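You operate a simulated robot arm through the tools that you are given. There is no shell and no other tool. Be economical: measure what you need, move in short steps, check, and stop when the job is done.

You are at the controls of a simulated two-armed robot. One attempt, no reset.

JOB
Take the strainer basket on the long trestle and put it away on the shelf under the tool stand. Then take the blue roll of thread tape on the long trestle and put it away on the third shelf from the bottom of the store rack. Then take the new air filter labelled "31" from the long trestle and leave it on top of the red cover plate. Then take the red rubber block and leave it on top of the black union. Then take the rubber buffer on the long trestle and put it away on the top of the steel-topped bench. Then carry the grey crate with both arms and set it on the wooden top of the tool bench. Then put two of the bearings from the long trestle on the top of the blue bench. The order counts. Set down upright: strainer basket.

Only the result counts: the job must be done as asked and must still hold three seconds after the hand-in. Knocking over, shifting, dropping, spilling or breaking anything else fails it. A push-on lid holds only when it is set on centred and level and pressed home; a screw cap is set on level and turned clockwise until tight.

ROBOT AND FRAMES
Two 7-joint arms with two-finger parallel grippers on one trunk, on a base that drives. Base frame: it is fixed to the floor where the robot stands at the start and does not move with it; the origin is under the middle of the robot, x ahead of it, y to its left, z up. Lengths are in cm, angles in rad, forces in N, time in s.
The left shoulder is at the start at [6, 14.3, 95.3], the right one opposite. With the tool pointing down near the work surface each hand reaches from about 32 to 74 cm from the robot's upright axis, wherever it stands, measured 20 degrees to its own side. Places, roughly: bearing [250, -25, 75]; black union (6x5x6 cm) [140, 10, 80]; blue roll of thread tape (6x6x2 cm) [80, 20, 80]; cover plate [75, 0, 75]; grey crate (36x26x15 cm) [190, 100, 80]; new air filter [125, 0, 75]; red rubber block (3x2x5 cm) [110, -10, 80]; rubber buffer [150, -25, 75]; shelf under the tool stand [200, -1050, 30]; strainer basket (8x8x15 cm) [50, 10, 90]; third shelf of the store rack [-290, 40, 120]; top of the blue bench [60, 270, 90]; top of the steel-topped bench [-220, 270, 80]; wooden top of the tool bench [-60, -160, 70]. Payload 1.57 kg a hand.
The TCP of each hand is the grasp point between the finger pads, 3 cm short of the fingertips. In the tool frame z runs along the fingers and y along their closing line. Largest opening 11 cm; finger width 2.4, thickness 1.2; the body of the gripper, 4.8 by 11.2 cm, starts 7.8 cm behind the TCP.
Orientation is told as [roll, pitch, yaw] about the base's x, y, z axes, in that order, counted from this pose: with the fingers straight down and closing along the base's y, the tool's x points along the base's -x, its y along +y and its z along -z.

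CONTROLS
- The arms move only by the tool arm_command. It takes "left_plan", "right_plan" or both (then of equal length, played together; a hand with none holds still); each is one flat list of numbers, 7 for each row, row after row: the shift along the tool's x, y, z in cm, then the turn, a rotation vector about the tool's x, y, z in rad, then the gripper command, from -1 (shut) to 1 (fully open), values between in proportion. In form: [x, y, z, ax, ay, az, grip, x, y, z, ax, ay, az, grip, ...]. A call has 1 to 10 rows; each row shifts and turns the commanded pose from where the row before left it, along the tool's axes as they then stand. Rows are played at 5 a second. More than 5 cm and 0.15 rad between two rows, or a gripper value outside its range, and nothing of the call is played. A pose out of reach is approached as far as the arm can. The call stops where the force on the tool passes 40 N (or 10 N more than at its start, if that is more) or the arm is blocked; 0.2 s more then pass. Each finger travels about 4.5 cm/s and halts on what it meets, pressing with about 22 N; the grip force reading is that of the motor and also rises with nothing between the fingers. The clock runs only during rows and for 0.2 s after the last one: add rows that do not move to give the fingers time. It gives the time, the measured TCP pose, the force on the tool (base axes), the opening and the grip force at its end, in the units of the frame above (readings bear some noise), with the torque about the TCP (base axes, N m) and any sound that the robot's microphone picked up.
- Cameras (640 x 400 px; columns grow to the right, rows downward): "scene" is now at [4.02, -0.63, 157.71]; the picture's right is [-0.20, -0.98, 0.00], its down [-0.72, 0.15, -0.67] and it looks along [0.66, -0.13, -0.74] (base axes); focal length 247 px, centre (320, 200). "left" rides on the left gripper at [7, -1.6, -14.1] in its tool frame; the picture's right is [0.23, 0.97, 0.00], its down [-0.85, 0.20, -0.48] and it looks along [-0.47, 0.11, 0.88] (tool axes); focal length 222 px, centre (320, 200). "right" rides on the right gripper at [7, 1.6, -14.1] in its tool frame; the picture's right is [-0.23, 0.97, 0.00], its down [-0.86, -0.20, -0.48] and it looks along [-0.47, -0.11, 0.88] (tool axes); focal length 222 px, centre (320, 200).
- grab_frame(camera): a new picture of that camera. It takes no simulated time.
- raise_lower(by): slides the trunk up (or, below 0, down) by that many cm; the arms and the scene camera ride with it, the base frame stays. It gives what a move gives, with no picture.
- drive_base(legs): drives the robot by 1 to 6 legs, each [ahead, left, turn to the left] in cm, cm and rad, along the robot's own axes; the way and the turn of a leg run together, so that a leg with both is an arc; at most 150 cm and 3.142 rad a leg. The arms and the cameras ride along, it lands a little off, and it stops where it bumps. It gives what a move gives.
- aim_head(pan, tilt): turns the head with the scene camera to pan (to the left, within 1.501 rad either way) and tilt (down, from -0.506 to 1.204), counted from straight ahead of the robot. It gives what a move gives.
- measure_at(camera, pixels): for up to 12 pixels [column, row] of the newest picture of that camera ("zoom" is the newest enlarged one), the place [x, y, z] in the base frame of the surface seen there, good to about 0.3 cm, but the place of the scene camera against the robot may be out by one fixed shift of up to 2.5 cm in any direction. It takes no simulated time.
- close_up(camera, box): a new picture of the part [left, top, right, bottom] of that camera's present view, enlarged. It takes no simulated time.
- finish_job(): hands the job in; it is judged then, once.

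Work in short steps. Measure before you move; look again where a grasp or a placing could have gone wrong, and mend it. You have 145 turns and 182 pictures in all, those below and enlarged ones among them. Open the grippers and draw the arms clear of the work before you hand the job in, unless the task says otherwise; then end with one line.

The tools are called after "Call:" as a command line: name --argument value ..., lists and objects as JSON in quotes. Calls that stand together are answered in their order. arm_command: Moves the arms, as the interface text tells. Its arguments: {"type":"object","properties":{"left_plan":{"type":"array"},"right_plan":{"type":"array"}},"required":[]} The other tools are called the same way: raise_lower (by) slides the trunk up or down; drive_base (legs) drives the base; aim_head (pan, tilt) turns the head that bears the scene camera; grab_frame (camera) takes a picture; measure_at (camera, pixels) gives the place of the surface under pixels of a picture; close_up (camera, box) takes an enlarged picture of a part of a camera's view; finish_job () hands the job in.

At the start:

```text
time: 0.0
left_eef_pos: [50.26, 19.11, 112.23]
left_orientation: [-0.003, 0.002, -0.001]
left_contact_force: [0.2, -1.1, -0.2]
left_torque: [-0.02, 0.0, 0.02]
left_opening: 11.0
left_finger_force: 0.1
right_eef_pos: [57.84, -28.68, 105.77]
right_orientation: [-0.001, 0.0, 0.001]
right_contact_force: [0.4, -0.6, 0.0]
right_torque: [-0.01, -0.06, -0.01]
right_opening: 11.02
right_finger_force: 0.1
trunk travel left (down, up): [-55.1, 3.9]
robot x, y, heading: [0.14, -0.28, -0.004]
head pan, tilt: [-0.199, 0.831]
```

scene: 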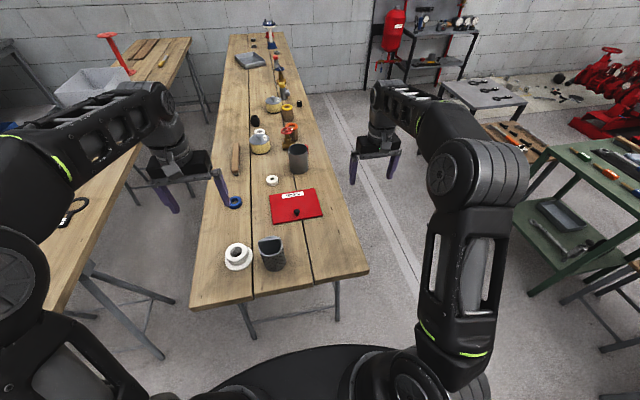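
right: 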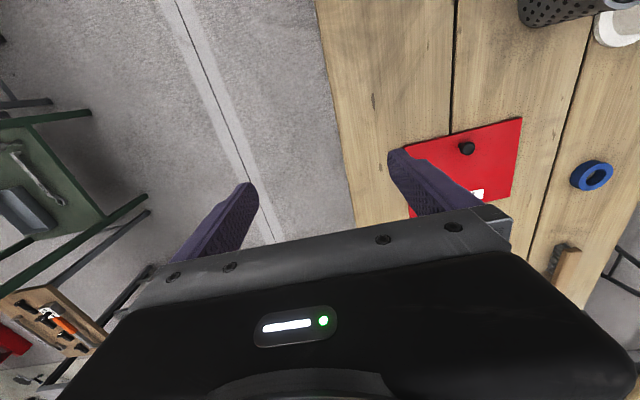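
left: 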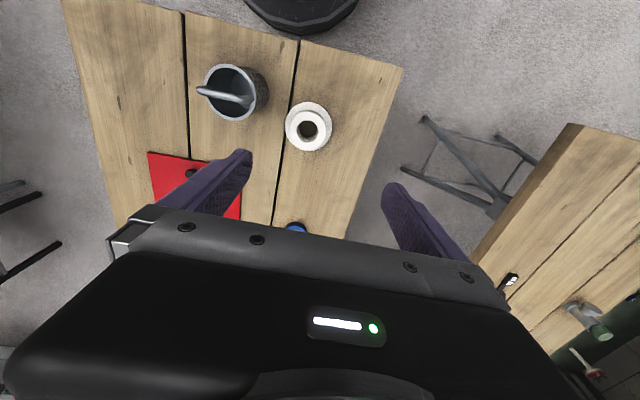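

The scene picture shows the strainer basket at about (270,253), and the white part beside it at (237,257). I enlarge the near end of the trestle.

Call:
close_up --camera "scene" --box '[190, 170, 350, 290]'

Call:
close_up --camera "scene" --box '[210, 80, 330, 190]'

Call:
close_up --camera "left" --box '[160, 40, 360, 165]'

Call:
measure_at --camera "left" --pixels '[[230, 98], [202, 91], [232, 66], [262, 92], [235, 118], [240, 80], [308, 108], [180, 80], [270, 200]]'

```text
3.33 times, centred on (270, 230) of scene
```

zoom: 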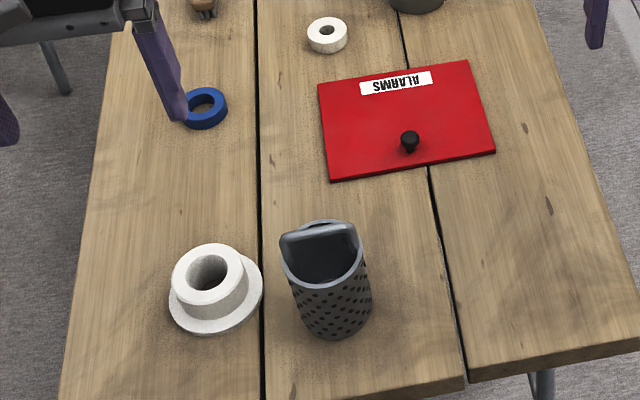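

```text
3.64 times, centred on (270, 135) of scene
```

zoom: 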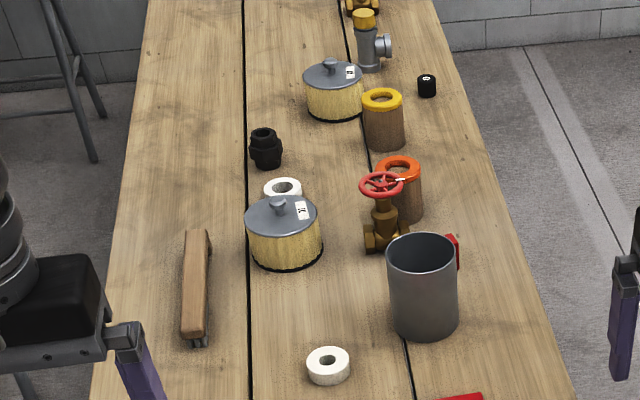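

```text
3.20 times, centred on (260, 102) of left
```

zoom: 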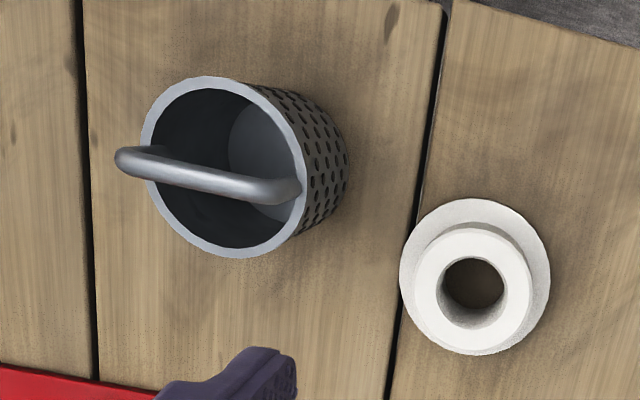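

```text
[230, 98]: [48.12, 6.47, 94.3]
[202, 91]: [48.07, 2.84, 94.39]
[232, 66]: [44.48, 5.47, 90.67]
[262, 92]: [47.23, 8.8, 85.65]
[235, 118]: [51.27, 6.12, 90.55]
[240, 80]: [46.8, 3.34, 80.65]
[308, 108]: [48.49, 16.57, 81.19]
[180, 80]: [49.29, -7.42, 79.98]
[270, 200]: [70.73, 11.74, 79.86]
```

The basket is near [48,6] with its rim at z 90.6 and its bail up to 94.4; the table is at z 80. I look around toward the far tool stand to the right before choosing the grasp.

Call:
aim_head --pan -1.35 --tilt 0.25

Call:
grab_frame --camera "scene"

Call:
aim_head --pan 1.2 --tilt 0.5

Call:
grab_frame --camera "scene"

```text
time: 1.4
left_eef_pos: [50.15, 19.1, 112.24]
left_orientation: [0.001, 0.0, 0.0]
left_contact_force: [0.4, -0.5, -0.3]
left_torque: [0.0, 0.0, -0.04]
left_opening: 11.02
left_finger_force: 0.1
right_eef_pos: [57.78, -28.59, 105.74]
right_orientation: [0.0, 0.0, 0.0]
right_contact_force: [0.5, 0.1, 0.2]
right_torque: [0.0, -0.02, 0.01]
right_opening: 10.99
right_finger_force: 0.1
trunk travel left (down, up): [-55.1, 3.9]
robot x, y, heading: [0.03, -0.11, 0.0]
head pan, tilt: [-1.349, 0.25]
```

```text
175 pictures are left
```

scene: 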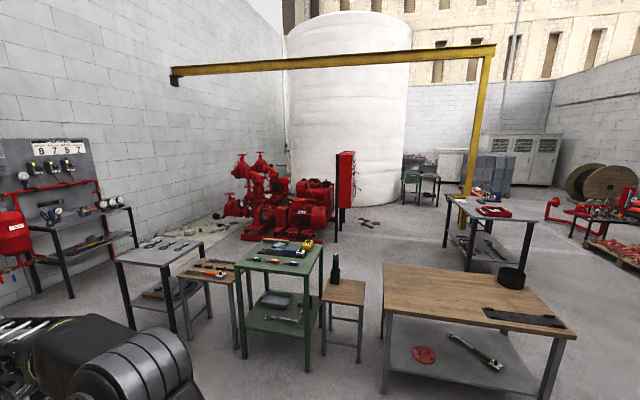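

```text
time: 3.7
left_eef_pos: [50.08, 19.2, 112.33]
left_orientation: [0.0, 0.001, 0.0]
left_contact_force: [-0.3, -0.1, 0.3]
left_torque: [-0.02, -0.02, -0.03]
left_opening: 10.99
left_finger_force: 0.1
right_eef_pos: [57.79, -28.53, 105.64]
right_orientation: [0.0, 0.001, 0.0]
right_contact_force: [0.5, -0.3, -0.3]
right_torque: [-0.01, 0.04, 0.01]
right_opening: 11.0
right_finger_force: 0.1
trunk travel left (down, up): [-55.1, 3.9]
robot x, y, heading: [0.24, 0.15, 0.002]
head pan, tilt: [1.201, 0.499]
```

```text
174 pictures are left
```

scene: 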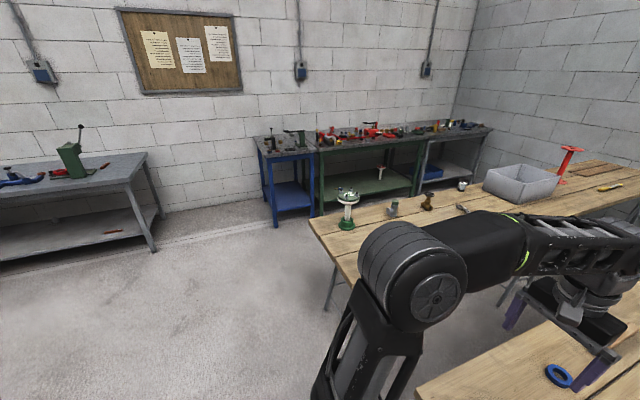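

The listed shelf place should lie near (328,168), behind the red pump area. I turn back and enlarge that part.

Call:
aim_head --pan -1.4 --tilt 0.2

Call:
close_up --camera "scene" --box '[180, 110, 460, 285]'

Call:
measure_at --camera "zoom" --pixels '[[320, 150], [300, 290], [200, 330], [480, 230], [590, 230], [400, 300], [560, 180], [620, 200], [100, 330], [360, 200]]'

```text
time: 6.0
left_eef_pos: [50.14, 19.27, 112.32]
left_orientation: [0.0, 0.0, 0.0]
left_contact_force: [-0.4, -0.2, -0.4]
left_torque: [0.01, 0.01, -0.02]
left_opening: 11.01
left_finger_force: 0.0
right_eef_pos: [57.8, -28.63, 105.75]
right_orientation: [-0.001, -0.001, 0.0]
right_contact_force: [-0.2, -0.1, 0.1]
right_torque: [0.03, 0.01, 0.03]
right_opening: 11.0
right_finger_force: 0.1
trunk travel left (down, up): [-55.1, 3.9]
robot x, y, heading: [0.03, 0.01, 0.001]
head pan, tilt: [-1.4, 0.201]
```

```text
2.29 times, centred on (320, 198) of scene
```

zoom: 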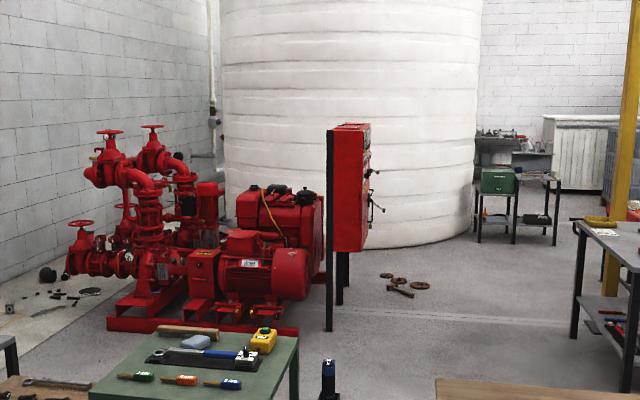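

```text
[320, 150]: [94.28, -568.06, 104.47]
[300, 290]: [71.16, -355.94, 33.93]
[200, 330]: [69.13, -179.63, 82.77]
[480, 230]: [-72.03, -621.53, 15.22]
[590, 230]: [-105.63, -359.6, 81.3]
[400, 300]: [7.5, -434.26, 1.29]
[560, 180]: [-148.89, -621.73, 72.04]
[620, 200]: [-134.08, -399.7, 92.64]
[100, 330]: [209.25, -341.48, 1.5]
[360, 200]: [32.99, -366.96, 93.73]
```

The stand itself is hidden behind the tank, so I will lift the basket with a nearly level tool that suits a low shelf. I back off and shift right, then tilt the left tool forward.

Call:
drive_base --legs '[[-20, -14, 0]]'

Call:
arm_command --left_plan '[0, 0, 0, 0, -0.15, 0, 0.64, 0, 0, 0, 0, -0.15, 0, 0.64, 0, 0, 0, 0, -0.15, 0, 0.64, 0, 0, 0, 0, -0.15, 0, 0.64, 0, 0, 0, 0, -0.15, 0, 0.64, 0, 0, 0, 0, -0.15, 0, 0.64, 0, 0, 0, 0, -0.15, 0, 0.64, 0, 0, 0, 0, -0.15, 0, 0.64, 0, 0, 0, 0, 0, 0, 0.64]'

Call:
aim_head --pan 0.2 --tilt 0.75

Call:
grab_frame --camera "scene"

Call:
grab_frame --camera "left"

```text
time: 7.8
left_eef_pos: [29.75, 5.05, 112.24]
left_orientation: [0.0, -0.002, -0.001]
left_contact_force: [0.0, -0.5, 1.0]
left_torque: [0.04, 0.01, 0.03]
left_opening: 11.01
left_finger_force: 0.1
right_eef_pos: [37.2, -42.7, 105.81]
right_orientation: [0.002, -0.001, -0.001]
right_contact_force: [-0.9, -0.9, -0.5]
right_torque: [0.03, -0.01, 0.03]
right_opening: 11.0
right_finger_force: 0.1
trunk travel left (down, up): [-55.1, 3.9]
robot x, y, heading: [-20.41, -13.96, -0.001]
head pan, tilt: [-1.4, 0.201]
```

```text
time: 9.8
left_eef_pos: [31.14, 5.1, 112.89]
left_orientation: [-0.002, -1.199, 0.0]
left_contact_force: [0.4, 0.1, 0.2]
left_torque: [-0.01, 0.03, -0.02]
left_opening: 9.03
left_finger_force: 0.1
left hand out of reach, approached as far as the arm can: row 8
right_eef_pos: [37.25, -42.58, 105.7]
right_orientation: [0.001, 0.0, -0.001]
right_contact_force: [-0.9, 0.0, 0.1]
right_torque: [0.02, -0.01, 0.0]
right_opening: 11.04
right_finger_force: 0.1
trunk travel left (down, up): [-55.1, 3.9]
robot x, y, heading: [-20.19, -14.02, -0.006]
head pan, tilt: [-1.4, 0.201]
```

```text
time: 11.5
left_eef_pos: [31.15, 5.2, 112.82]
left_orientation: [0.0, -1.198, -0.001]
left_contact_force: [0.0, 0.6, -0.7]
left_torque: [0.01, 0.02, 0.02]
left_opening: 9.03
left_finger_force: 0.1
right_eef_pos: [37.36, -42.51, 105.88]
right_orientation: [0.001, 0.0, -0.001]
right_contact_force: [0.1, -0.3, -0.6]
right_torque: [-0.02, 0.02, 0.0]
right_opening: 10.99
right_finger_force: 0.0
trunk travel left (down, up): [-55.1, 3.9]
robot x, y, heading: [-20.16, -13.91, -0.002]
head pan, tilt: [0.201, 0.75]
```

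```text
172 pictures are left
```

scene: 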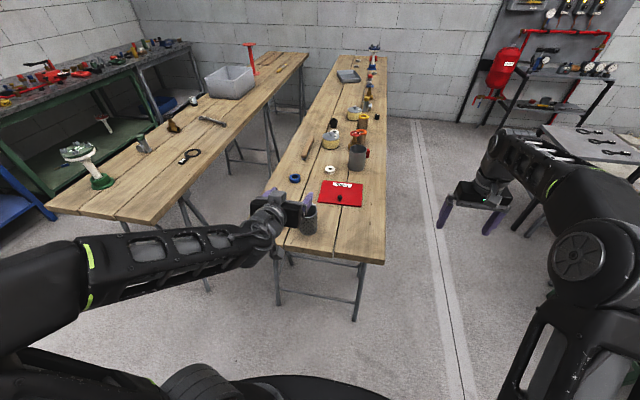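

```text
171 pictures are left
```

left: 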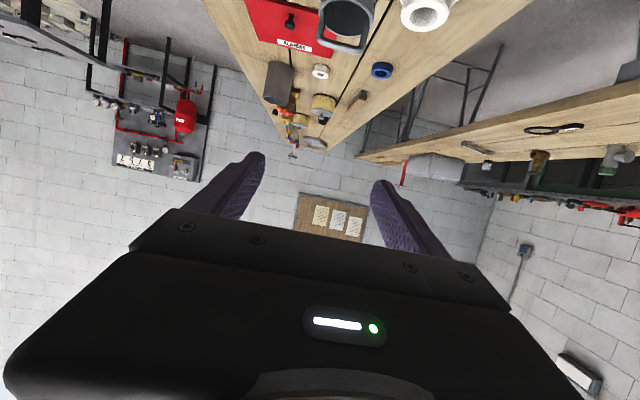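

The left tool is level-ish at z 113, clear of everything. I lower it straight down to z 87 in front of the basket.

Call:
arm_command --left_plan '[4.04, 0, 1.57, 0, 0, 0, 0.64, 4.04, 0, 1.57, 0, 0, 0, 0.64, 4.04, 0, 1.57, 0, 0, 0, 0.64, 4.04, 0, 1.57, 0, 0, 0, 0.64, 4.04, 0, 1.57, 0, 0, 0, 0.64, 4.04, 0, 1.57, 0, 0, 0, 0.64, 0, 0, 0, 0, 0, 0, 0.64]'

Call:
close_up --camera "scene" --box '[230, 150, 390, 270]'

Call:
grab_frame --camera "left"

```text
time: 13.1
left_eef_pos: [33.61, 4.73, 99.56]
left_orientation: [-0.002, -1.2, -0.001]
left_contact_force: [0.3, 0.6, 0.4]
left_torque: [-0.02, -0.03, -0.01]
left_opening: 9.03
left_finger_force: 0.1
left hand out of reach, approached as far as the arm can: row 1, 2, 3, 4, 5, 6
right_eef_pos: [37.27, -42.6, 105.87]
right_orientation: [0.001, 0.0, -0.002]
right_contact_force: [-0.2, 0.5, 0.3]
right_torque: [0.01, -0.01, 0.02]
right_opening: 10.99
right_finger_force: 0.0
trunk travel left (down, up): [-55.1, 3.9]
robot x, y, heading: [-20.79, -13.62, -0.002]
head pan, tilt: [0.201, 0.75]
```

```text
3.33 times, centred on (310, 210) of scene
```

zoom: 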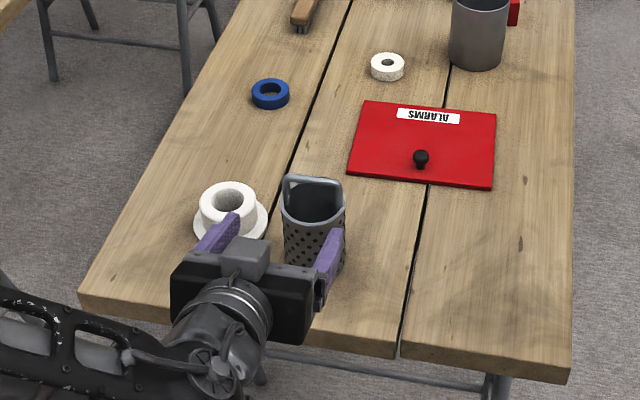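

```text
169 pictures are left
```

left: 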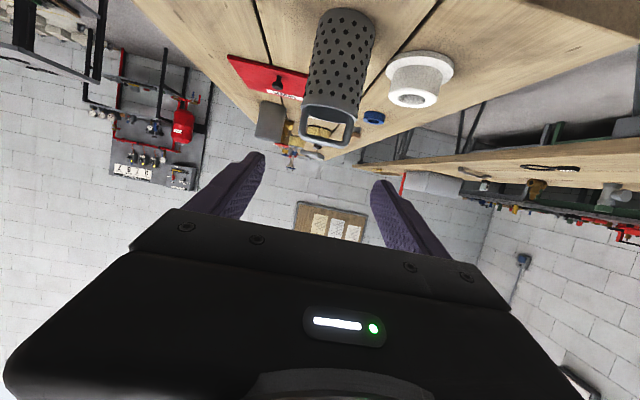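

The pose is too close for the arm at this height, so I lower the trunk by 12.5 cm and let the arm ride down, with the fingertips still ahead of the basket.

Call:
raise_lower --by -12.5

Call:
arm_command --left_plan '[0, 1.2, 0, 0, 0, 0, 0.64, 0, 0, 0, 0, 0, 0, 0.64]'

Call:
grab_frame --camera "left"

Call:
measure_at --camera "left" --pixels '[[345, 50], [320, 60], [375, 60], [425, 85], [390, 80]]'

```text
time: 14.6
left_eef_pos: [33.78, 4.72, 87.06]
left_orientation: [0.0, -1.198, -0.002]
left_contact_force: [0.5, 0.6, -0.2]
left_torque: [0.03, -0.01, -0.01]
left_opening: 9.0
left_finger_force: 0.0
right_eef_pos: [37.28, -42.66, 93.35]
right_orientation: [-0.001, -0.001, -0.001]
right_contact_force: [0.0, -0.6, 0.2]
right_torque: [-0.03, 0.01, 0.0]
right_opening: 11.02
right_finger_force: 0.0
trunk travel left (down, up): [-42.6, 16.4]
robot x, y, heading: [-20.65, -13.65, 0.002]
head pan, tilt: [0.201, 0.75]
```

```text
time: 15.2
left_eef_pos: [33.63, 5.88, 87.09]
left_orientation: [0.001, -1.198, -0.003]
left_contact_force: [0.0, 0.2, -0.1]
left_torque: [-0.01, -0.01, -0.02]
left_opening: 9.03
left_finger_force: 0.1
right_eef_pos: [37.25, -42.64, 93.11]
right_orientation: [0.001, -0.001, -0.003]
right_contact_force: [-0.3, 0.5, -0.1]
right_torque: [-0.01, -0.01, 0.02]
right_opening: 11.0
right_finger_force: 0.1
trunk travel left (down, up): [-42.6, 16.4]
robot x, y, heading: [-20.61, -14.01, 0.001]
head pan, tilt: [0.201, 0.75]
```

```text
168 pictures are left
```

left: 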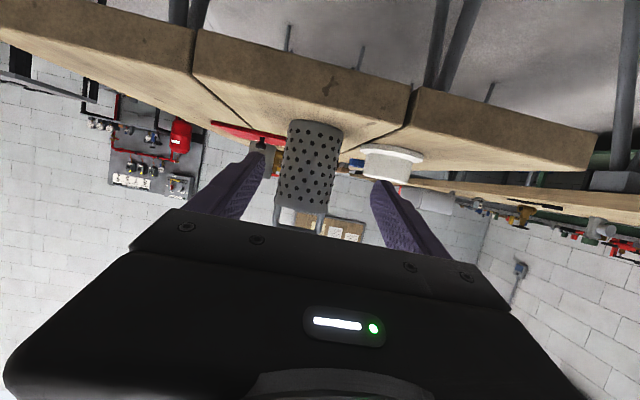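

```text
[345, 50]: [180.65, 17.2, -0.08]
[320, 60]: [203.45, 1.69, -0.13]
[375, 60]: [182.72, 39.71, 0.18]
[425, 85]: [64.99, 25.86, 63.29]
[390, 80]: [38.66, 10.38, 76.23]
```

The basket stands between the fingers in the hand view, at columns 280 to 338. I measure its sides and the white part.

Call:
measure_at --camera "left" --pixels '[[308, 165], [288, 160], [332, 160], [315, 128], [375, 168], [413, 165], [320, 200], [282, 200]]'

```text
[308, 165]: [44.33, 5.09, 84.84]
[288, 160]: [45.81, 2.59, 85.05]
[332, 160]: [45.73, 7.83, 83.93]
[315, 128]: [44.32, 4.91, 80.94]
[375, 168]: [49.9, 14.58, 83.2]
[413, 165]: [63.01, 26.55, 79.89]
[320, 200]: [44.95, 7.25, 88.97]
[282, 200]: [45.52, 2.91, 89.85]
```

Its centre is about [48.1, 5.3]. I advance 14 cm level and close on it.

Call:
arm_command --left_plan '[-1.3, -0.13, 3.33, 0, 0, 0, 0.64, -1.3, -0.13, 3.33, 0, 0, 0, 0.64, -1.3, -0.13, 3.33, 0, 0, 0, 0.64, -1.3, -0.13, 3.33, 0, 0, 0, 0.64, 0, 0, 0, 0, 0, 0, 0.64, 0, 0, 0, 0, 0, 0, -1, 0, 0, 0, 0, 0, 0, -1, 0, 0, 0, 0, 0, 0, -1, 0, 0, 0, 0, 0, 0, -1]'

Call:
close_up --camera "scene" --box '[230, 130, 390, 250]'

```text
time: 17.2
left_eef_pos: [48.07, 5.7, 87.2]
left_orientation: [-0.003, -1.2, -0.003]
left_contact_force: [1.9, -0.3, 0.9]
left_torque: [-0.08, -0.05, -0.01]
left_opening: 7.45
left_finger_force: 21.7
right_eef_pos: [37.34, -42.56, 93.27]
right_orientation: [0.001, -0.001, -0.001]
right_contact_force: [0.6, 0.6, 0.5]
right_torque: [0.03, 0.01, 0.01]
right_opening: 11.0
right_finger_force: 0.1
trunk travel left (down, up): [-42.6, 16.4]
robot x, y, heading: [-20.57, -13.88, -0.0]
head pan, tilt: [0.201, 0.75]
```

```text
3.33 times, centred on (310, 190) of scene
```

zoom: 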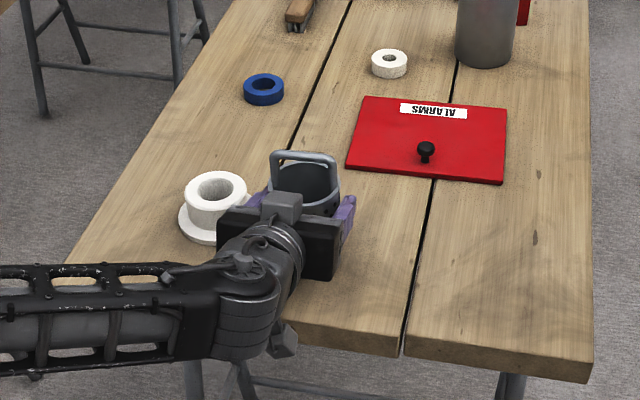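

The grip holds at 7.45 cm. I lift 8 cm, back away from the table, and look along the route to the right.

Call:
arm_command --left_plan '[-3.73, 0, -1.45, 0, 0, 0, -1, -3.73, 0, -1.45, 0, 0, 0, -1]'

Call:
drive_base --legs '[[-50, 0, 0]]'

Call:
raise_lower --by 16

Call:
aim_head --pan -1.45 --tilt 0.45

Call:
grab_frame --camera "scene"

Call:
grab_frame --camera "left"

```text
time: 17.8
left_eef_pos: [48.21, 5.58, 95.07]
left_orientation: [0.001, -1.196, -0.001]
left_contact_force: [0.6, -0.3, -3.2]
left_torque: [0.0, 0.0, -0.03]
left_opening: 7.47
left_finger_force: 22.0
right_eef_pos: [37.38, -42.6, 93.28]
right_orientation: [0.0, 0.0, -0.002]
right_contact_force: [0.1, 0.7, 0.2]
right_torque: [0.02, 0.0, -0.03]
right_opening: 10.99
right_finger_force: 0.1
trunk travel left (down, up): [-42.6, 16.4]
robot x, y, heading: [-20.32, -13.86, -0.001]
head pan, tilt: [0.201, 0.75]
```

```text
time: 20.8
left_eef_pos: [-2.5, 5.62, 95.22]
left_orientation: [0.001, -1.198, -0.004]
left_contact_force: [-0.4, 0.3, -2.8]
left_torque: [-0.01, 0.0, -0.03]
left_opening: 7.45
left_finger_force: 21.9
right_eef_pos: [-13.46, -42.59, 93.26]
right_orientation: [0.001, 0.0, -0.002]
right_contact_force: [0.4, 0.3, 0.5]
right_torque: [0.05, -0.01, 0.0]
right_opening: 11.01
right_finger_force: 0.0
trunk travel left (down, up): [-42.6, 16.4]
robot x, y, heading: [-70.85, -13.77, -0.006]
head pan, tilt: [0.201, 0.75]
```

```text
time: 22.6
left_eef_pos: [-2.47, 5.65, 111.15]
left_orientation: [0.001, -1.197, -0.001]
left_contact_force: [0.6, 0.5, -2.7]
left_torque: [-0.03, -0.01, -0.01]
left_opening: 7.44
left_finger_force: 21.6
right_eef_pos: [-13.54, -42.56, 109.19]
right_orientation: [0.0, -0.002, -0.001]
right_contact_force: [0.2, 0.7, 1.3]
right_torque: [0.01, -0.01, -0.02]
right_opening: 11.01
right_finger_force: 0.0
trunk travel left (down, up): [-58.6, 0.4]
robot x, y, heading: [-71.09, -13.68, 0.002]
head pan, tilt: [0.201, 0.75]
```

```text
time: 24.3
left_eef_pos: [-2.49, 5.64, 111.0]
left_orientation: [0.0, -1.196, 0.0]
left_contact_force: [-0.2, 0.2, -2.3]
left_torque: [0.01, 0.01, 0.0]
left_opening: 7.47
left_finger_force: 22.0
right_eef_pos: [-13.48, -42.39, 109.23]
right_orientation: [-0.001, 0.0, -0.001]
right_contact_force: [0.7, 0.4, 0.3]
right_torque: [0.01, 0.04, 0.02]
right_opening: 11.01
right_finger_force: 0.0
trunk travel left (down, up): [-58.6, 0.4]
robot x, y, heading: [-70.94, -14.07, -0.0]
head pan, tilt: [-1.45, 0.45]
```

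```text
166 pictures are left
```

scene: 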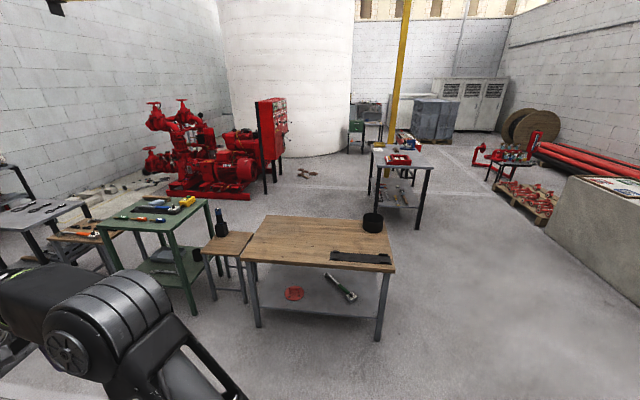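

```text
165 pictures are left
```

left: 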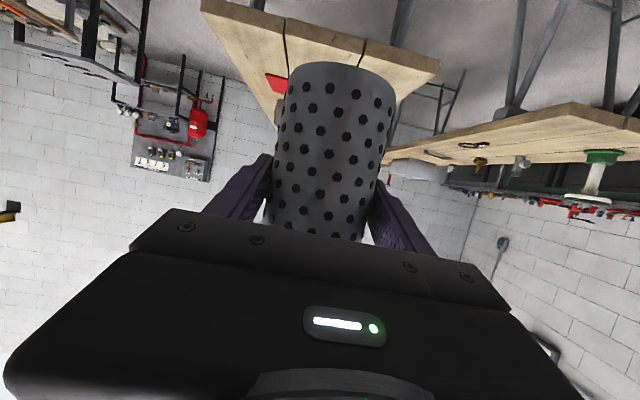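

The wooden tool bench is at (310,245), a grey bench at (400,160), and the tank stands behind. I measure the obstacle corners for the route.

Call:
measure_at --camera "scene" --pixels '[[240, 258], [395, 270], [390, 235], [265, 217], [433, 165], [370, 150], [290, 155], [345, 150], [355, 122], [250, 195], [378, 340], [420, 228]]'

Call:
close_up --camera "scene" --box '[240, 60, 480, 210]'

Call:
measure_at --camera "zoom" --pixels '[[320, 150], [345, 170], [280, 165], [300, 250], [350, 240], [450, 240], [560, 180], [120, 250]]'

```text
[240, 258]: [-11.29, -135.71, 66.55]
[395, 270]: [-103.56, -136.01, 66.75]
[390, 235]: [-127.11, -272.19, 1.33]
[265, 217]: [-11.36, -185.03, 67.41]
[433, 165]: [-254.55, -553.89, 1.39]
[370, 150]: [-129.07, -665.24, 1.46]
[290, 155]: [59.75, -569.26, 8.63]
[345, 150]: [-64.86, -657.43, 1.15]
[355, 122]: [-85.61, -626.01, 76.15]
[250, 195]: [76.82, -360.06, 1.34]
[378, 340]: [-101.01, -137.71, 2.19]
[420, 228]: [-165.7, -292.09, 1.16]
```

```text
2.67 times, centred on (360, 135) of scene
```

zoom: 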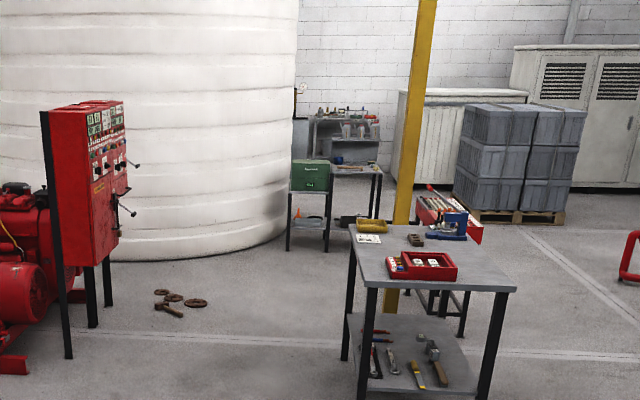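

```text
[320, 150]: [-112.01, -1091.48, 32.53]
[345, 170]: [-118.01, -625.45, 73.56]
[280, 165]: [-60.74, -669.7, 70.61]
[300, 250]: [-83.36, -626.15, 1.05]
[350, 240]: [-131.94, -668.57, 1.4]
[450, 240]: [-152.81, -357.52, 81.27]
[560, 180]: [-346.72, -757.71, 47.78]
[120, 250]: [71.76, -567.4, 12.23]
```

The way is clear west of the benches around x -205. I turn to face -y, sidestep, and drive down to y about -250 to look further.

Call:
drive_base --legs '[[0, 0, -1.571], [0, -75, 0], [90, -60, 0], [145, 0, 0]]'

Call:
aim_head --pan 0.1 --tilt 0.3

Call:
grab_frame --camera "scene"

Call:
measure_at --camera "scene" --pixels '[[320, 250], [200, 250], [240, 220], [280, 190], [420, 200], [360, 170], [160, 200], [100, 300]]'

```text
time: 30.8
left_eef_pos: [-95.15, -82.07, 110.97]
left_orientation: [0.012, -1.195, -1.585]
left_contact_force: [-1.6, 0.4, -3.4]
left_torque: [0.0, -0.01, 0.08]
left_opening: 7.46
left_finger_force: 21.9
right_eef_pos: [-143.25, -70.89, 109.05]
right_orientation: [0.006, 0.0, -1.575]
right_contact_force: [-1.2, -0.6, 0.8]
right_torque: [0.03, -0.1, 0.01]
right_opening: 11.01
right_finger_force: 0.1
trunk travel left (down, up): [-58.6, 0.4]
robot x, y, heading: [-113.48, -13.33, -1.582]
head pan, tilt: [-1.45, 0.45]
stopped in leg 2: the robot was blocked; the commanded pose is now the measured one
```

```text
time: 32.4
left_eef_pos: [-94.53, -82.04, 110.85]
left_orientation: [0.002, -1.194, -1.573]
left_contact_force: [-0.2, -0.6, -2.9]
left_torque: [-0.01, 0.03, -0.01]
left_opening: 7.45
left_finger_force: 21.9
right_eef_pos: [-142.71, -70.99, 109.29]
right_orientation: [0.003, -0.001, -1.575]
right_contact_force: [0.2, -0.1, -0.8]
right_torque: [0.01, -0.01, 0.01]
right_opening: 11.01
right_finger_force: 0.1
trunk travel left (down, up): [-58.6, 0.4]
robot x, y, heading: [-113.81, -13.44, -1.581]
head pan, tilt: [0.099, 0.3]
```

```text
163 pictures are left
```

scene: 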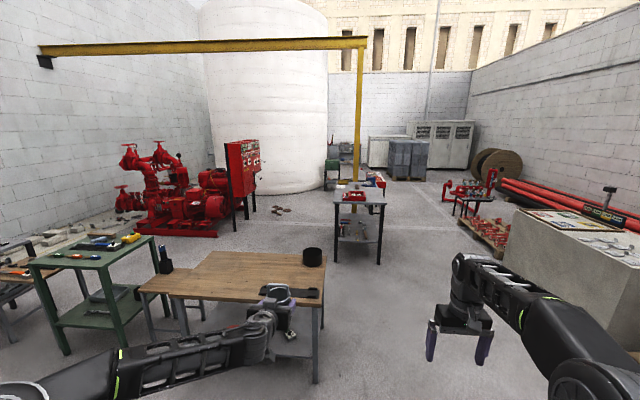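

```text
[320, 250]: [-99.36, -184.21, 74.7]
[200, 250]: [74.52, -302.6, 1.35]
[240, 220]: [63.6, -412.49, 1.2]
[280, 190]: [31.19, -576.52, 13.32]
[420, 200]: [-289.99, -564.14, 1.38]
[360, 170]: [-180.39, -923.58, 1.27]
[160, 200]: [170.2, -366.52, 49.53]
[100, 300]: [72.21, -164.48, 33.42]
```

The sidestep was blocked after 42 cm by something to my right. I look that way and down.

Call:
aim_head --pan -1.3 --tilt 0.7

Call:
grab_frame --camera "scene"

Call:
measure_at --camera "scene" --pixels '[[320, 100], [320, 200], [320, 300], [450, 100], [450, 200], [550, 200], [200, 150], [200, 250], [100, 200]]'

```text
time: 33.9
left_eef_pos: [-94.61, -82.1, 110.9]
left_orientation: [0.001, -1.195, -1.575]
left_contact_force: [-0.1, 0.2, -3.4]
left_torque: [0.01, 0.01, 0.02]
left_opening: 7.43
left_finger_force: 21.3
right_eef_pos: [-142.68, -70.85, 109.23]
right_orientation: [0.002, 0.001, -1.574]
right_contact_force: [-0.4, 0.6, 0.3]
right_torque: [-0.01, 0.0, 0.02]
right_opening: 10.99
right_finger_force: 0.1
trunk travel left (down, up): [-58.6, 0.4]
robot x, y, heading: [-114.0, -13.5, -1.573]
head pan, tilt: [-1.3, 0.7]
```

```text
162 pictures are left
```

scene: 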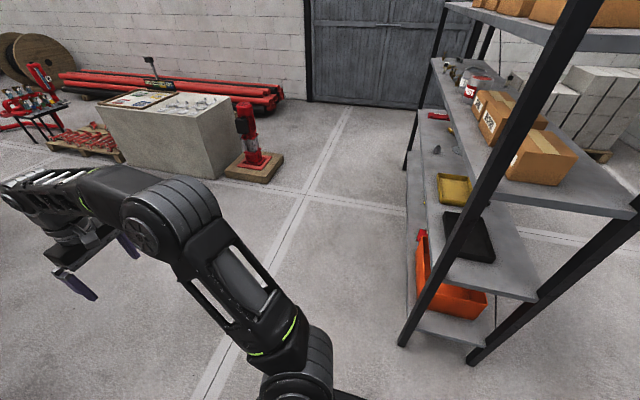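

```text
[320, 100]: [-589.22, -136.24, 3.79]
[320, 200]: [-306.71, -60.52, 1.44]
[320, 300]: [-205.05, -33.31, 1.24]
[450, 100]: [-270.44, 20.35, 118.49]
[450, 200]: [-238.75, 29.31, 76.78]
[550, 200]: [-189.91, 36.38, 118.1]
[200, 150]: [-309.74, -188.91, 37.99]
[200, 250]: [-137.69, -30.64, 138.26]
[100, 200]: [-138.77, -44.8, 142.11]
```

I was up against the store rack (its third shelf is at z 118). I move ahead first, then sidestep at y about -55 and continue down the aisle.

Call:
drive_base --legs '[[42, 0, 0], [0, -92, 0], [140, 0, 0]]'

Call:
aim_head --pan 0.15 --tilt 0.3

Call:
grab_frame --camera "scene"

Call:
measure_at --camera "scene" --pixels '[[320, 250], [200, 250], [240, 220], [280, 190], [420, 200], [360, 170], [160, 200], [300, 165]]'

```text
time: 47.6
left_eef_pos: [-187.03, -265.21, 110.82]
left_orientation: [0.002, -1.195, -1.572]
left_contact_force: [-0.3, 0.2, -4.4]
left_torque: [-0.01, -0.01, -0.01]
left_opening: 7.46
left_finger_force: 21.7
right_eef_pos: [-235.23, -254.08, 109.26]
right_orientation: [0.0, -0.001, -1.571]
right_contact_force: [-0.2, -0.6, 0.8]
right_torque: [0.01, 0.01, -0.01]
right_opening: 11.01
right_finger_force: 0.1
trunk travel left (down, up): [-58.6, 0.4]
robot x, y, heading: [-206.58, -196.88, -1.577]
head pan, tilt: [-1.3, 0.7]
```

```text
time: 49.1
left_eef_pos: [-187.02, -265.16, 110.86]
left_orientation: [0.002, -1.195, -1.572]
left_contact_force: [0.5, -0.2, -3.3]
left_torque: [0.04, -0.04, 0.0]
left_opening: 7.42
left_finger_force: 22.3
right_eef_pos: [-235.23, -254.16, 109.28]
right_orientation: [0.002, 0.0, -1.574]
right_contact_force: [0.4, 0.4, -0.5]
right_torque: [-0.02, 0.02, -0.01]
right_opening: 11.01
right_finger_force: 0.0
trunk travel left (down, up): [-58.6, 0.4]
robot x, y, heading: [-206.73, -196.35, -1.575]
head pan, tilt: [0.15, 0.3]
```

```text
161 pictures are left
```

scene: 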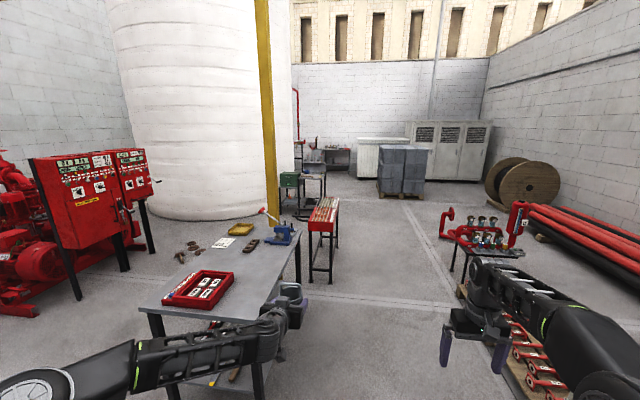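

```text
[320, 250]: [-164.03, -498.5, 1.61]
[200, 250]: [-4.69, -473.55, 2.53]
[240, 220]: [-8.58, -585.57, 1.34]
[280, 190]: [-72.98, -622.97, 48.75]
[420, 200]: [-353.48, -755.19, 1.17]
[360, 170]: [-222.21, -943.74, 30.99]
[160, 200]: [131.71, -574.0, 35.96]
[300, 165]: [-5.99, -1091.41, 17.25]
```

I measure the red-topped bench and the red frame that bound the passage.

Call:
measure_at --camera "scene" --pixels '[[333, 225], [332, 280], [308, 278], [337, 200], [444, 235], [452, 268], [465, 285], [440, 212], [520, 210], [500, 320], [263, 390]]'

```text
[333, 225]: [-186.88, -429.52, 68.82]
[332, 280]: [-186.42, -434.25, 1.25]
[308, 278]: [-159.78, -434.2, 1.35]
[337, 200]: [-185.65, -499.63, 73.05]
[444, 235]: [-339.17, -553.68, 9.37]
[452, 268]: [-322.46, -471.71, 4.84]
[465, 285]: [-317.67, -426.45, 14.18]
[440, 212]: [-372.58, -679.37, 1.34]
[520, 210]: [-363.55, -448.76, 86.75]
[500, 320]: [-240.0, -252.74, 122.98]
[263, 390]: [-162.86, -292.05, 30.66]
```

The passage spans x -187 to -317, so I go through at about x -246 and stop near y -560 to look.

Call:
drive_base --legs '[[30, -38, 0], [150, 0, 0], [150, 0, 0], [50, 30, 0]]'

Call:
aim_head --pan 0.5 --tilt 0.3

Call:
grab_frame --camera "scene"

Call:
measure_at --camera "scene" --pixels '[[320, 250], [200, 250], [240, 220], [280, 190], [420, 200], [360, 170], [160, 200], [300, 165]]'

```text
time: 68.9
left_eef_pos: [-189.28, -641.01, 110.96]
left_orientation: [0.001, -1.195, -1.549]
left_contact_force: [0.1, -0.4, -3.2]
left_torque: [0.0, -0.01, -0.06]
left_opening: 7.43
left_finger_force: 21.9
right_eef_pos: [-237.67, -630.97, 109.14]
right_orientation: [0.003, 0.0, -1.548]
right_contact_force: [-0.1, -0.5, 0.2]
right_torque: [0.0, 0.05, -0.01]
right_opening: 10.97
right_finger_force: 0.0
trunk travel left (down, up): [-58.6, 0.4]
robot x, y, heading: [-210.35, -572.57, -1.553]
head pan, tilt: [0.15, 0.3]
```

```text
time: 69.7
left_eef_pos: [-189.25, -640.84, 111.03]
left_orientation: [0.002, -1.197, -1.547]
left_contact_force: [0.1, 0.0, -3.4]
left_torque: [0.02, -0.01, -0.01]
left_opening: 7.44
left_finger_force: 22.2
right_eef_pos: [-237.69, -630.98, 109.28]
right_orientation: [0.002, 0.001, -1.55]
right_contact_force: [1.3, -0.1, -0.2]
right_torque: [0.01, 0.01, -0.03]
right_opening: 11.01
right_finger_force: 0.1
trunk travel left (down, up): [-58.6, 0.4]
robot x, y, heading: [-210.2, -573.09, -1.55]
head pan, tilt: [0.499, 0.3]
```

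```text
160 pictures are left
```

scene: 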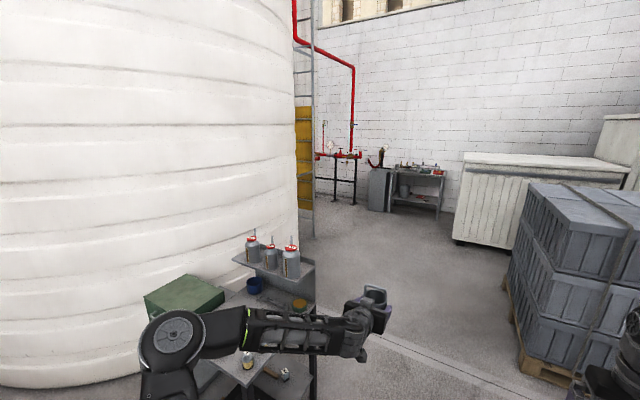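

```text
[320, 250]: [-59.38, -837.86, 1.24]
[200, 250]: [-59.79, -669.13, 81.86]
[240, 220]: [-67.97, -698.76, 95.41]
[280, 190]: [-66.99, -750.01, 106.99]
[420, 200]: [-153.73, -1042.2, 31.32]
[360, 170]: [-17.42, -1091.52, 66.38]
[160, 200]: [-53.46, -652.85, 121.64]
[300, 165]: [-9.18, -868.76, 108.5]
```

I measure the pallet's near edge and the stand's edge to size the gap.

Call:
measure_at --camera "scene" --pixels '[[512, 285], [525, 200], [515, 345], [528, 370], [316, 300], [312, 330], [455, 240], [318, 265]]'

```text
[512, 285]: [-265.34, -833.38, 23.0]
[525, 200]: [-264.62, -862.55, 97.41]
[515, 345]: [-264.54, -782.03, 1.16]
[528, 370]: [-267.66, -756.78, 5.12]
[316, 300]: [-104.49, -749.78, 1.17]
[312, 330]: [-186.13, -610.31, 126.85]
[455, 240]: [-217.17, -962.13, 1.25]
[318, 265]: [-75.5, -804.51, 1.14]
```

The gap is wide enough at x -195. I go through to y about -900 and look left behind the tank.

Call:
drive_base --legs '[[150, 12, -0.02], [150, 0, 0], [40, 0, 0]]'

Call:
aim_head --pan 1.3 --tilt 0.3

Call:
grab_frame --camera "scene"

Call:
measure_at --camera "scene" --pixels '[[320, 250], [200, 250], [240, 220], [280, 190], [420, 200], [360, 170], [320, 190], [380, 200], [450, 220]]'

```text
refused: leg 1 is longer than a leg can be; nothing moved
```

```text
time: 70.8
left_eef_pos: [-189.27, -640.77, 111.0]
left_orientation: [0.002, -1.194, -1.547]
left_contact_force: [0.3, 0.4, -2.7]
left_torque: [-0.02, -0.01, 0.02]
left_opening: 7.43
left_finger_force: 21.5
right_eef_pos: [-237.72, -630.95, 109.2]
right_orientation: [0.002, -0.001, -1.549]
right_contact_force: [0.0, 0.1, -0.1]
right_torque: [0.0, 0.01, -0.01]
right_opening: 10.99
right_finger_force: 0.1
trunk travel left (down, up): [-58.6, 0.4]
robot x, y, heading: [-210.27, -572.65, -1.553]
head pan, tilt: [1.3, 0.3]
```

```text
159 pictures are left
```

scene: 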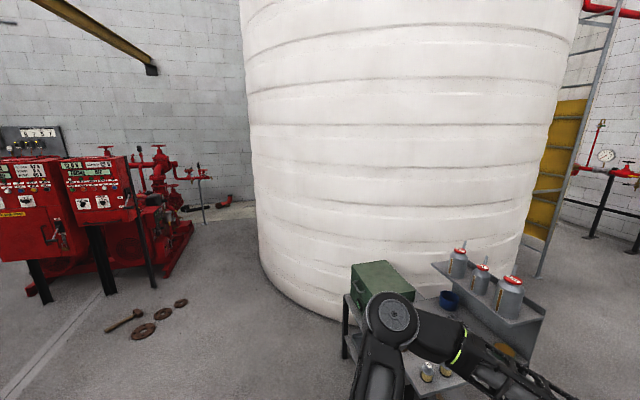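

```text
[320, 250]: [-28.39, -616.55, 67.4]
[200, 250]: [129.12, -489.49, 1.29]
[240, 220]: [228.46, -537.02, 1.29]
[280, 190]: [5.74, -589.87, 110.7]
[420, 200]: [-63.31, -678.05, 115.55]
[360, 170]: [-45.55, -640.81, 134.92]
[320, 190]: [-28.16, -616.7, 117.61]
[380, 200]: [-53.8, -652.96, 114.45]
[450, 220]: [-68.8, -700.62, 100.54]
```

The leg was over 150 cm, so I split it and repeat.

Call:
drive_base --legs '[[140, 12, -0.02], [150, 0, 0], [45, 0, 0]]'

Call:
grab_frame --camera "scene"

Call:
measure_at --camera "scene" --pixels '[[320, 250], [200, 250], [240, 220], [280, 190], [420, 200], [360, 170], [320, 190], [380, 200], [450, 220]]'

```text
time: 86.1
left_eef_pos: [-168.45, -947.88, 110.8]
left_orientation: [-0.003, -1.195, -1.544]
left_contact_force: [-0.4, 0.4, -3.6]
left_torque: [0.03, 0.02, -0.01]
left_opening: 7.45
left_finger_force: 21.8
right_eef_pos: [-216.72, -936.9, 109.51]
right_orientation: [0.007, 0.031, -1.553]
right_contact_force: [2.6, 9.9, 4.0]
right_torque: [-1.4, 0.34, -0.06]
right_opening: 11.01
right_finger_force: 0.0
trunk travel left (down, up): [-58.6, 0.4]
robot x, y, heading: [-189.55, -880.0, -1.553]
head pan, tilt: [1.3, 0.3]
stopped in leg 3: the force on the tool passed its limit at 167 N (the readings are from after the stop); the commanded pose is now the measured one
```

```text
158 pictures are left
```

scene: 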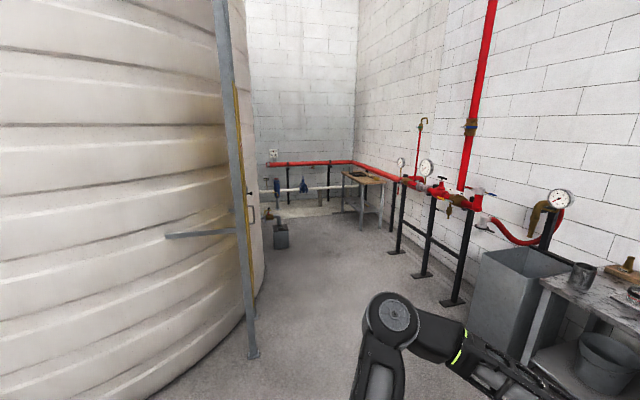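

```text
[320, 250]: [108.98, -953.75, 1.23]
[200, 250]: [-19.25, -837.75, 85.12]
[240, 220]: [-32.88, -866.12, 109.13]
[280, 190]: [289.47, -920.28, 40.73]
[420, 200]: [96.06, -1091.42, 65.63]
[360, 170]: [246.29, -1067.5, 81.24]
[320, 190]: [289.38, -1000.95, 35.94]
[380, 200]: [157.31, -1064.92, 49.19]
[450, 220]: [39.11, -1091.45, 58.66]
```

The right hand touched the white cabinet ahead, so I back off at once. The tool stand is the small table at (365,180). I turn to face +x and slip diagonally into the corridor.

Call:
drive_base --legs '[[-18, 0, 0], [0, 0, 1.55], [75, -92, 0]]'

Call:
aim_head --pan -0.25 --tilt 0.4

Call:
grab_frame --camera "scene"

Call:
measure_at --camera "scene" --pixels '[[320, 250], [200, 250], [240, 220], [280, 190], [420, 200], [360, 170], [320, 190], [380, 200], [450, 220]]'

```text
time: 97.1
left_eef_pos: [-43.31, -928.01, 110.75]
left_orientation: [0.002, -1.192, 0.066]
left_contact_force: [-0.1, 0.3, -3.5]
left_torque: [0.01, -0.01, 0.05]
left_opening: 7.4
left_finger_force: 22.3
right_eef_pos: [-52.28, -976.9, 109.21]
right_orientation: [0.007, 0.031, 0.059]
right_contact_force: [0.0, 0.0, -0.1]
right_torque: [0.0, 0.0, -0.03]
right_opening: 11.01
right_finger_force: 0.2
trunk travel left (down, up): [-58.6, 0.4]
robot x, y, heading: [-110.65, -952.07, 0.062]
head pan, tilt: [1.3, 0.3]
```

```text
time: 98.8
left_eef_pos: [-43.46, -927.94, 110.78]
left_orientation: [-0.001, -1.193, 0.068]
left_contact_force: [0.0, 0.1, -3.7]
left_torque: [0.03, 0.0, 0.01]
left_opening: 7.42
left_finger_force: 22.1
right_eef_pos: [-52.31, -976.82, 109.3]
right_orientation: [0.006, 0.031, 0.06]
right_contact_force: [-0.7, -0.1, 0.4]
right_torque: [0.02, -0.02, 0.0]
right_opening: 11.01
right_finger_force: 0.0
trunk travel left (down, up): [-58.6, 0.4]
robot x, y, heading: [-110.61, -952.19, 0.059]
head pan, tilt: [-0.25, 0.4]
```

```text
157 pictures are left
```

scene: 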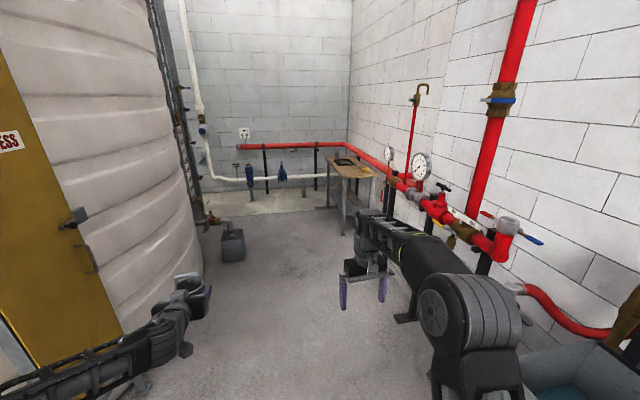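

```text
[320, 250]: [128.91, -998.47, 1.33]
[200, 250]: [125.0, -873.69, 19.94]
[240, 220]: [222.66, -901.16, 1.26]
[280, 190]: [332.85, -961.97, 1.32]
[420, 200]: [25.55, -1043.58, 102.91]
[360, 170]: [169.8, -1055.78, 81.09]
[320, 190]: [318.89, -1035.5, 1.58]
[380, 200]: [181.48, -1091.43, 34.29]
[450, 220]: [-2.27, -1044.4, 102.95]
```

The corridor is clear ahead. I straighten and drive to about x 175, then turn to face the stand.

Call:
drive_base --legs '[[145, -9, -0.06], [142, 0, 0], [0, 0, -1.57]]'

Call:
aim_head --pan 0.0 --tilt 0.7

Call:
grab_frame --camera "scene"

Call:
grab_frame --camera "left"

Call:
measure_at --camera "scene" --pixels '[[320, 250], [240, 220], [280, 200], [420, 200], [360, 200], [320, 200], [380, 250], [450, 220]]'

```text
time: 116.4
left_eef_pos: [196.26, -1023.24, 110.82]
left_orientation: [0.002, -1.193, -1.547]
left_contact_force: [-0.4, 0.0, -3.2]
left_torque: [-0.01, 0.0, 0.0]
left_opening: 7.43
left_finger_force: 22.1
right_eef_pos: [147.83, -1012.26, 109.35]
right_orientation: [0.007, 0.032, -1.555]
right_contact_force: [0.2, -0.4, 0.7]
right_torque: [-0.01, -0.02, -0.01]
right_opening: 11.0
right_finger_force: 0.1
trunk travel left (down, up): [-58.6, 0.4]
robot x, y, heading: [175.09, -954.82, -1.557]
head pan, tilt: [-0.25, 0.4]
```

```text
time: 117.2
left_eef_pos: [196.23, -1023.21, 110.75]
left_orientation: [0.0, -1.192, -1.548]
left_contact_force: [0.1, -0.5, -1.9]
left_torque: [-0.01, -0.01, 0.01]
left_opening: 7.4
left_finger_force: 21.9
right_eef_pos: [147.57, -1012.21, 109.31]
right_orientation: [0.007, 0.032, -1.555]
right_contact_force: [-0.4, -0.3, -0.6]
right_torque: [0.01, 0.01, 0.01]
right_opening: 10.99
right_finger_force: 0.0
trunk travel left (down, up): [-58.6, 0.4]
robot x, y, heading: [175.17, -954.63, -1.556]
head pan, tilt: [0.0, 0.7]
```

```text
156 pictures are left
```

scene: 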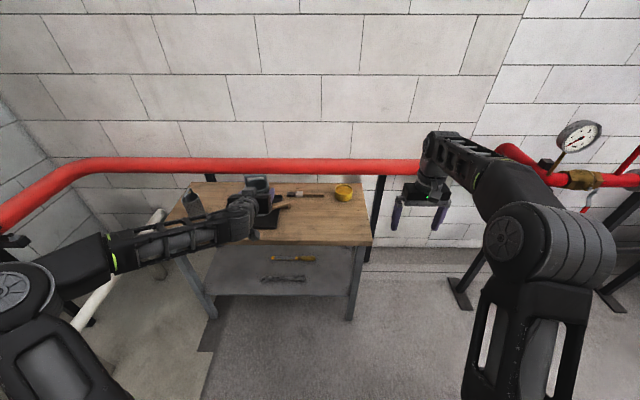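

```text
155 pictures are left
```

left: 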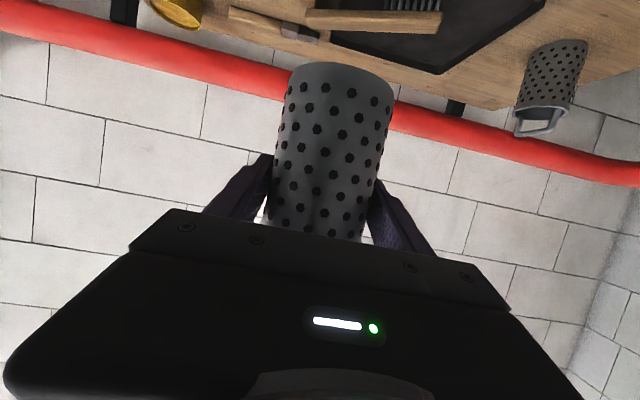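

```text
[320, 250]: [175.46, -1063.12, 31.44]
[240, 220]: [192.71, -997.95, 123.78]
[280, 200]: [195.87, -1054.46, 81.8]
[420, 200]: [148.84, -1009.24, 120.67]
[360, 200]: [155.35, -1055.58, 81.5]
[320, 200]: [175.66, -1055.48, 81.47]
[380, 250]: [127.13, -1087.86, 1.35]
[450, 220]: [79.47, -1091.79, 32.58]
```

The stand is straight ahead: its top is at z 81 and its shelf at z 31. I enlarge it to find a free spot on the shelf.

Call:
close_up --camera "scene" --box '[170, 200, 390, 338]'

Call:
measure_at --camera "zoom" --pixels '[[570, 200], [520, 345], [130, 350], [500, 275], [280, 170], [350, 235], [450, 200], [440, 270], [220, 240], [130, 130], [590, 120], [200, 280]]'

```text
2.90 times, centred on (280, 269) of scene
```

zoom: 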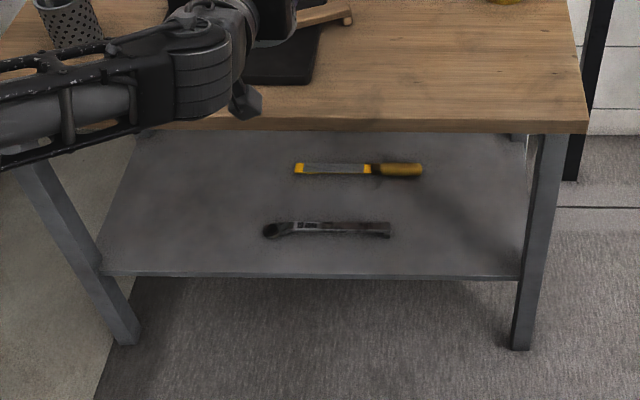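

```text
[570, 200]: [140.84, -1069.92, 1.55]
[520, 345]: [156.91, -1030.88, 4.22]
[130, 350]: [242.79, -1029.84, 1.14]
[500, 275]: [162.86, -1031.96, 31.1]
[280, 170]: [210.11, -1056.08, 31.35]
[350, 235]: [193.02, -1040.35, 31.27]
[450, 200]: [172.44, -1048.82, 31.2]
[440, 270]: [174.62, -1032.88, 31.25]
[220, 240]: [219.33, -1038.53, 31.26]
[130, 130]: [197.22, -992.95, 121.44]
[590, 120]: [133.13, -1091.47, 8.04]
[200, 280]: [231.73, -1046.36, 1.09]
```

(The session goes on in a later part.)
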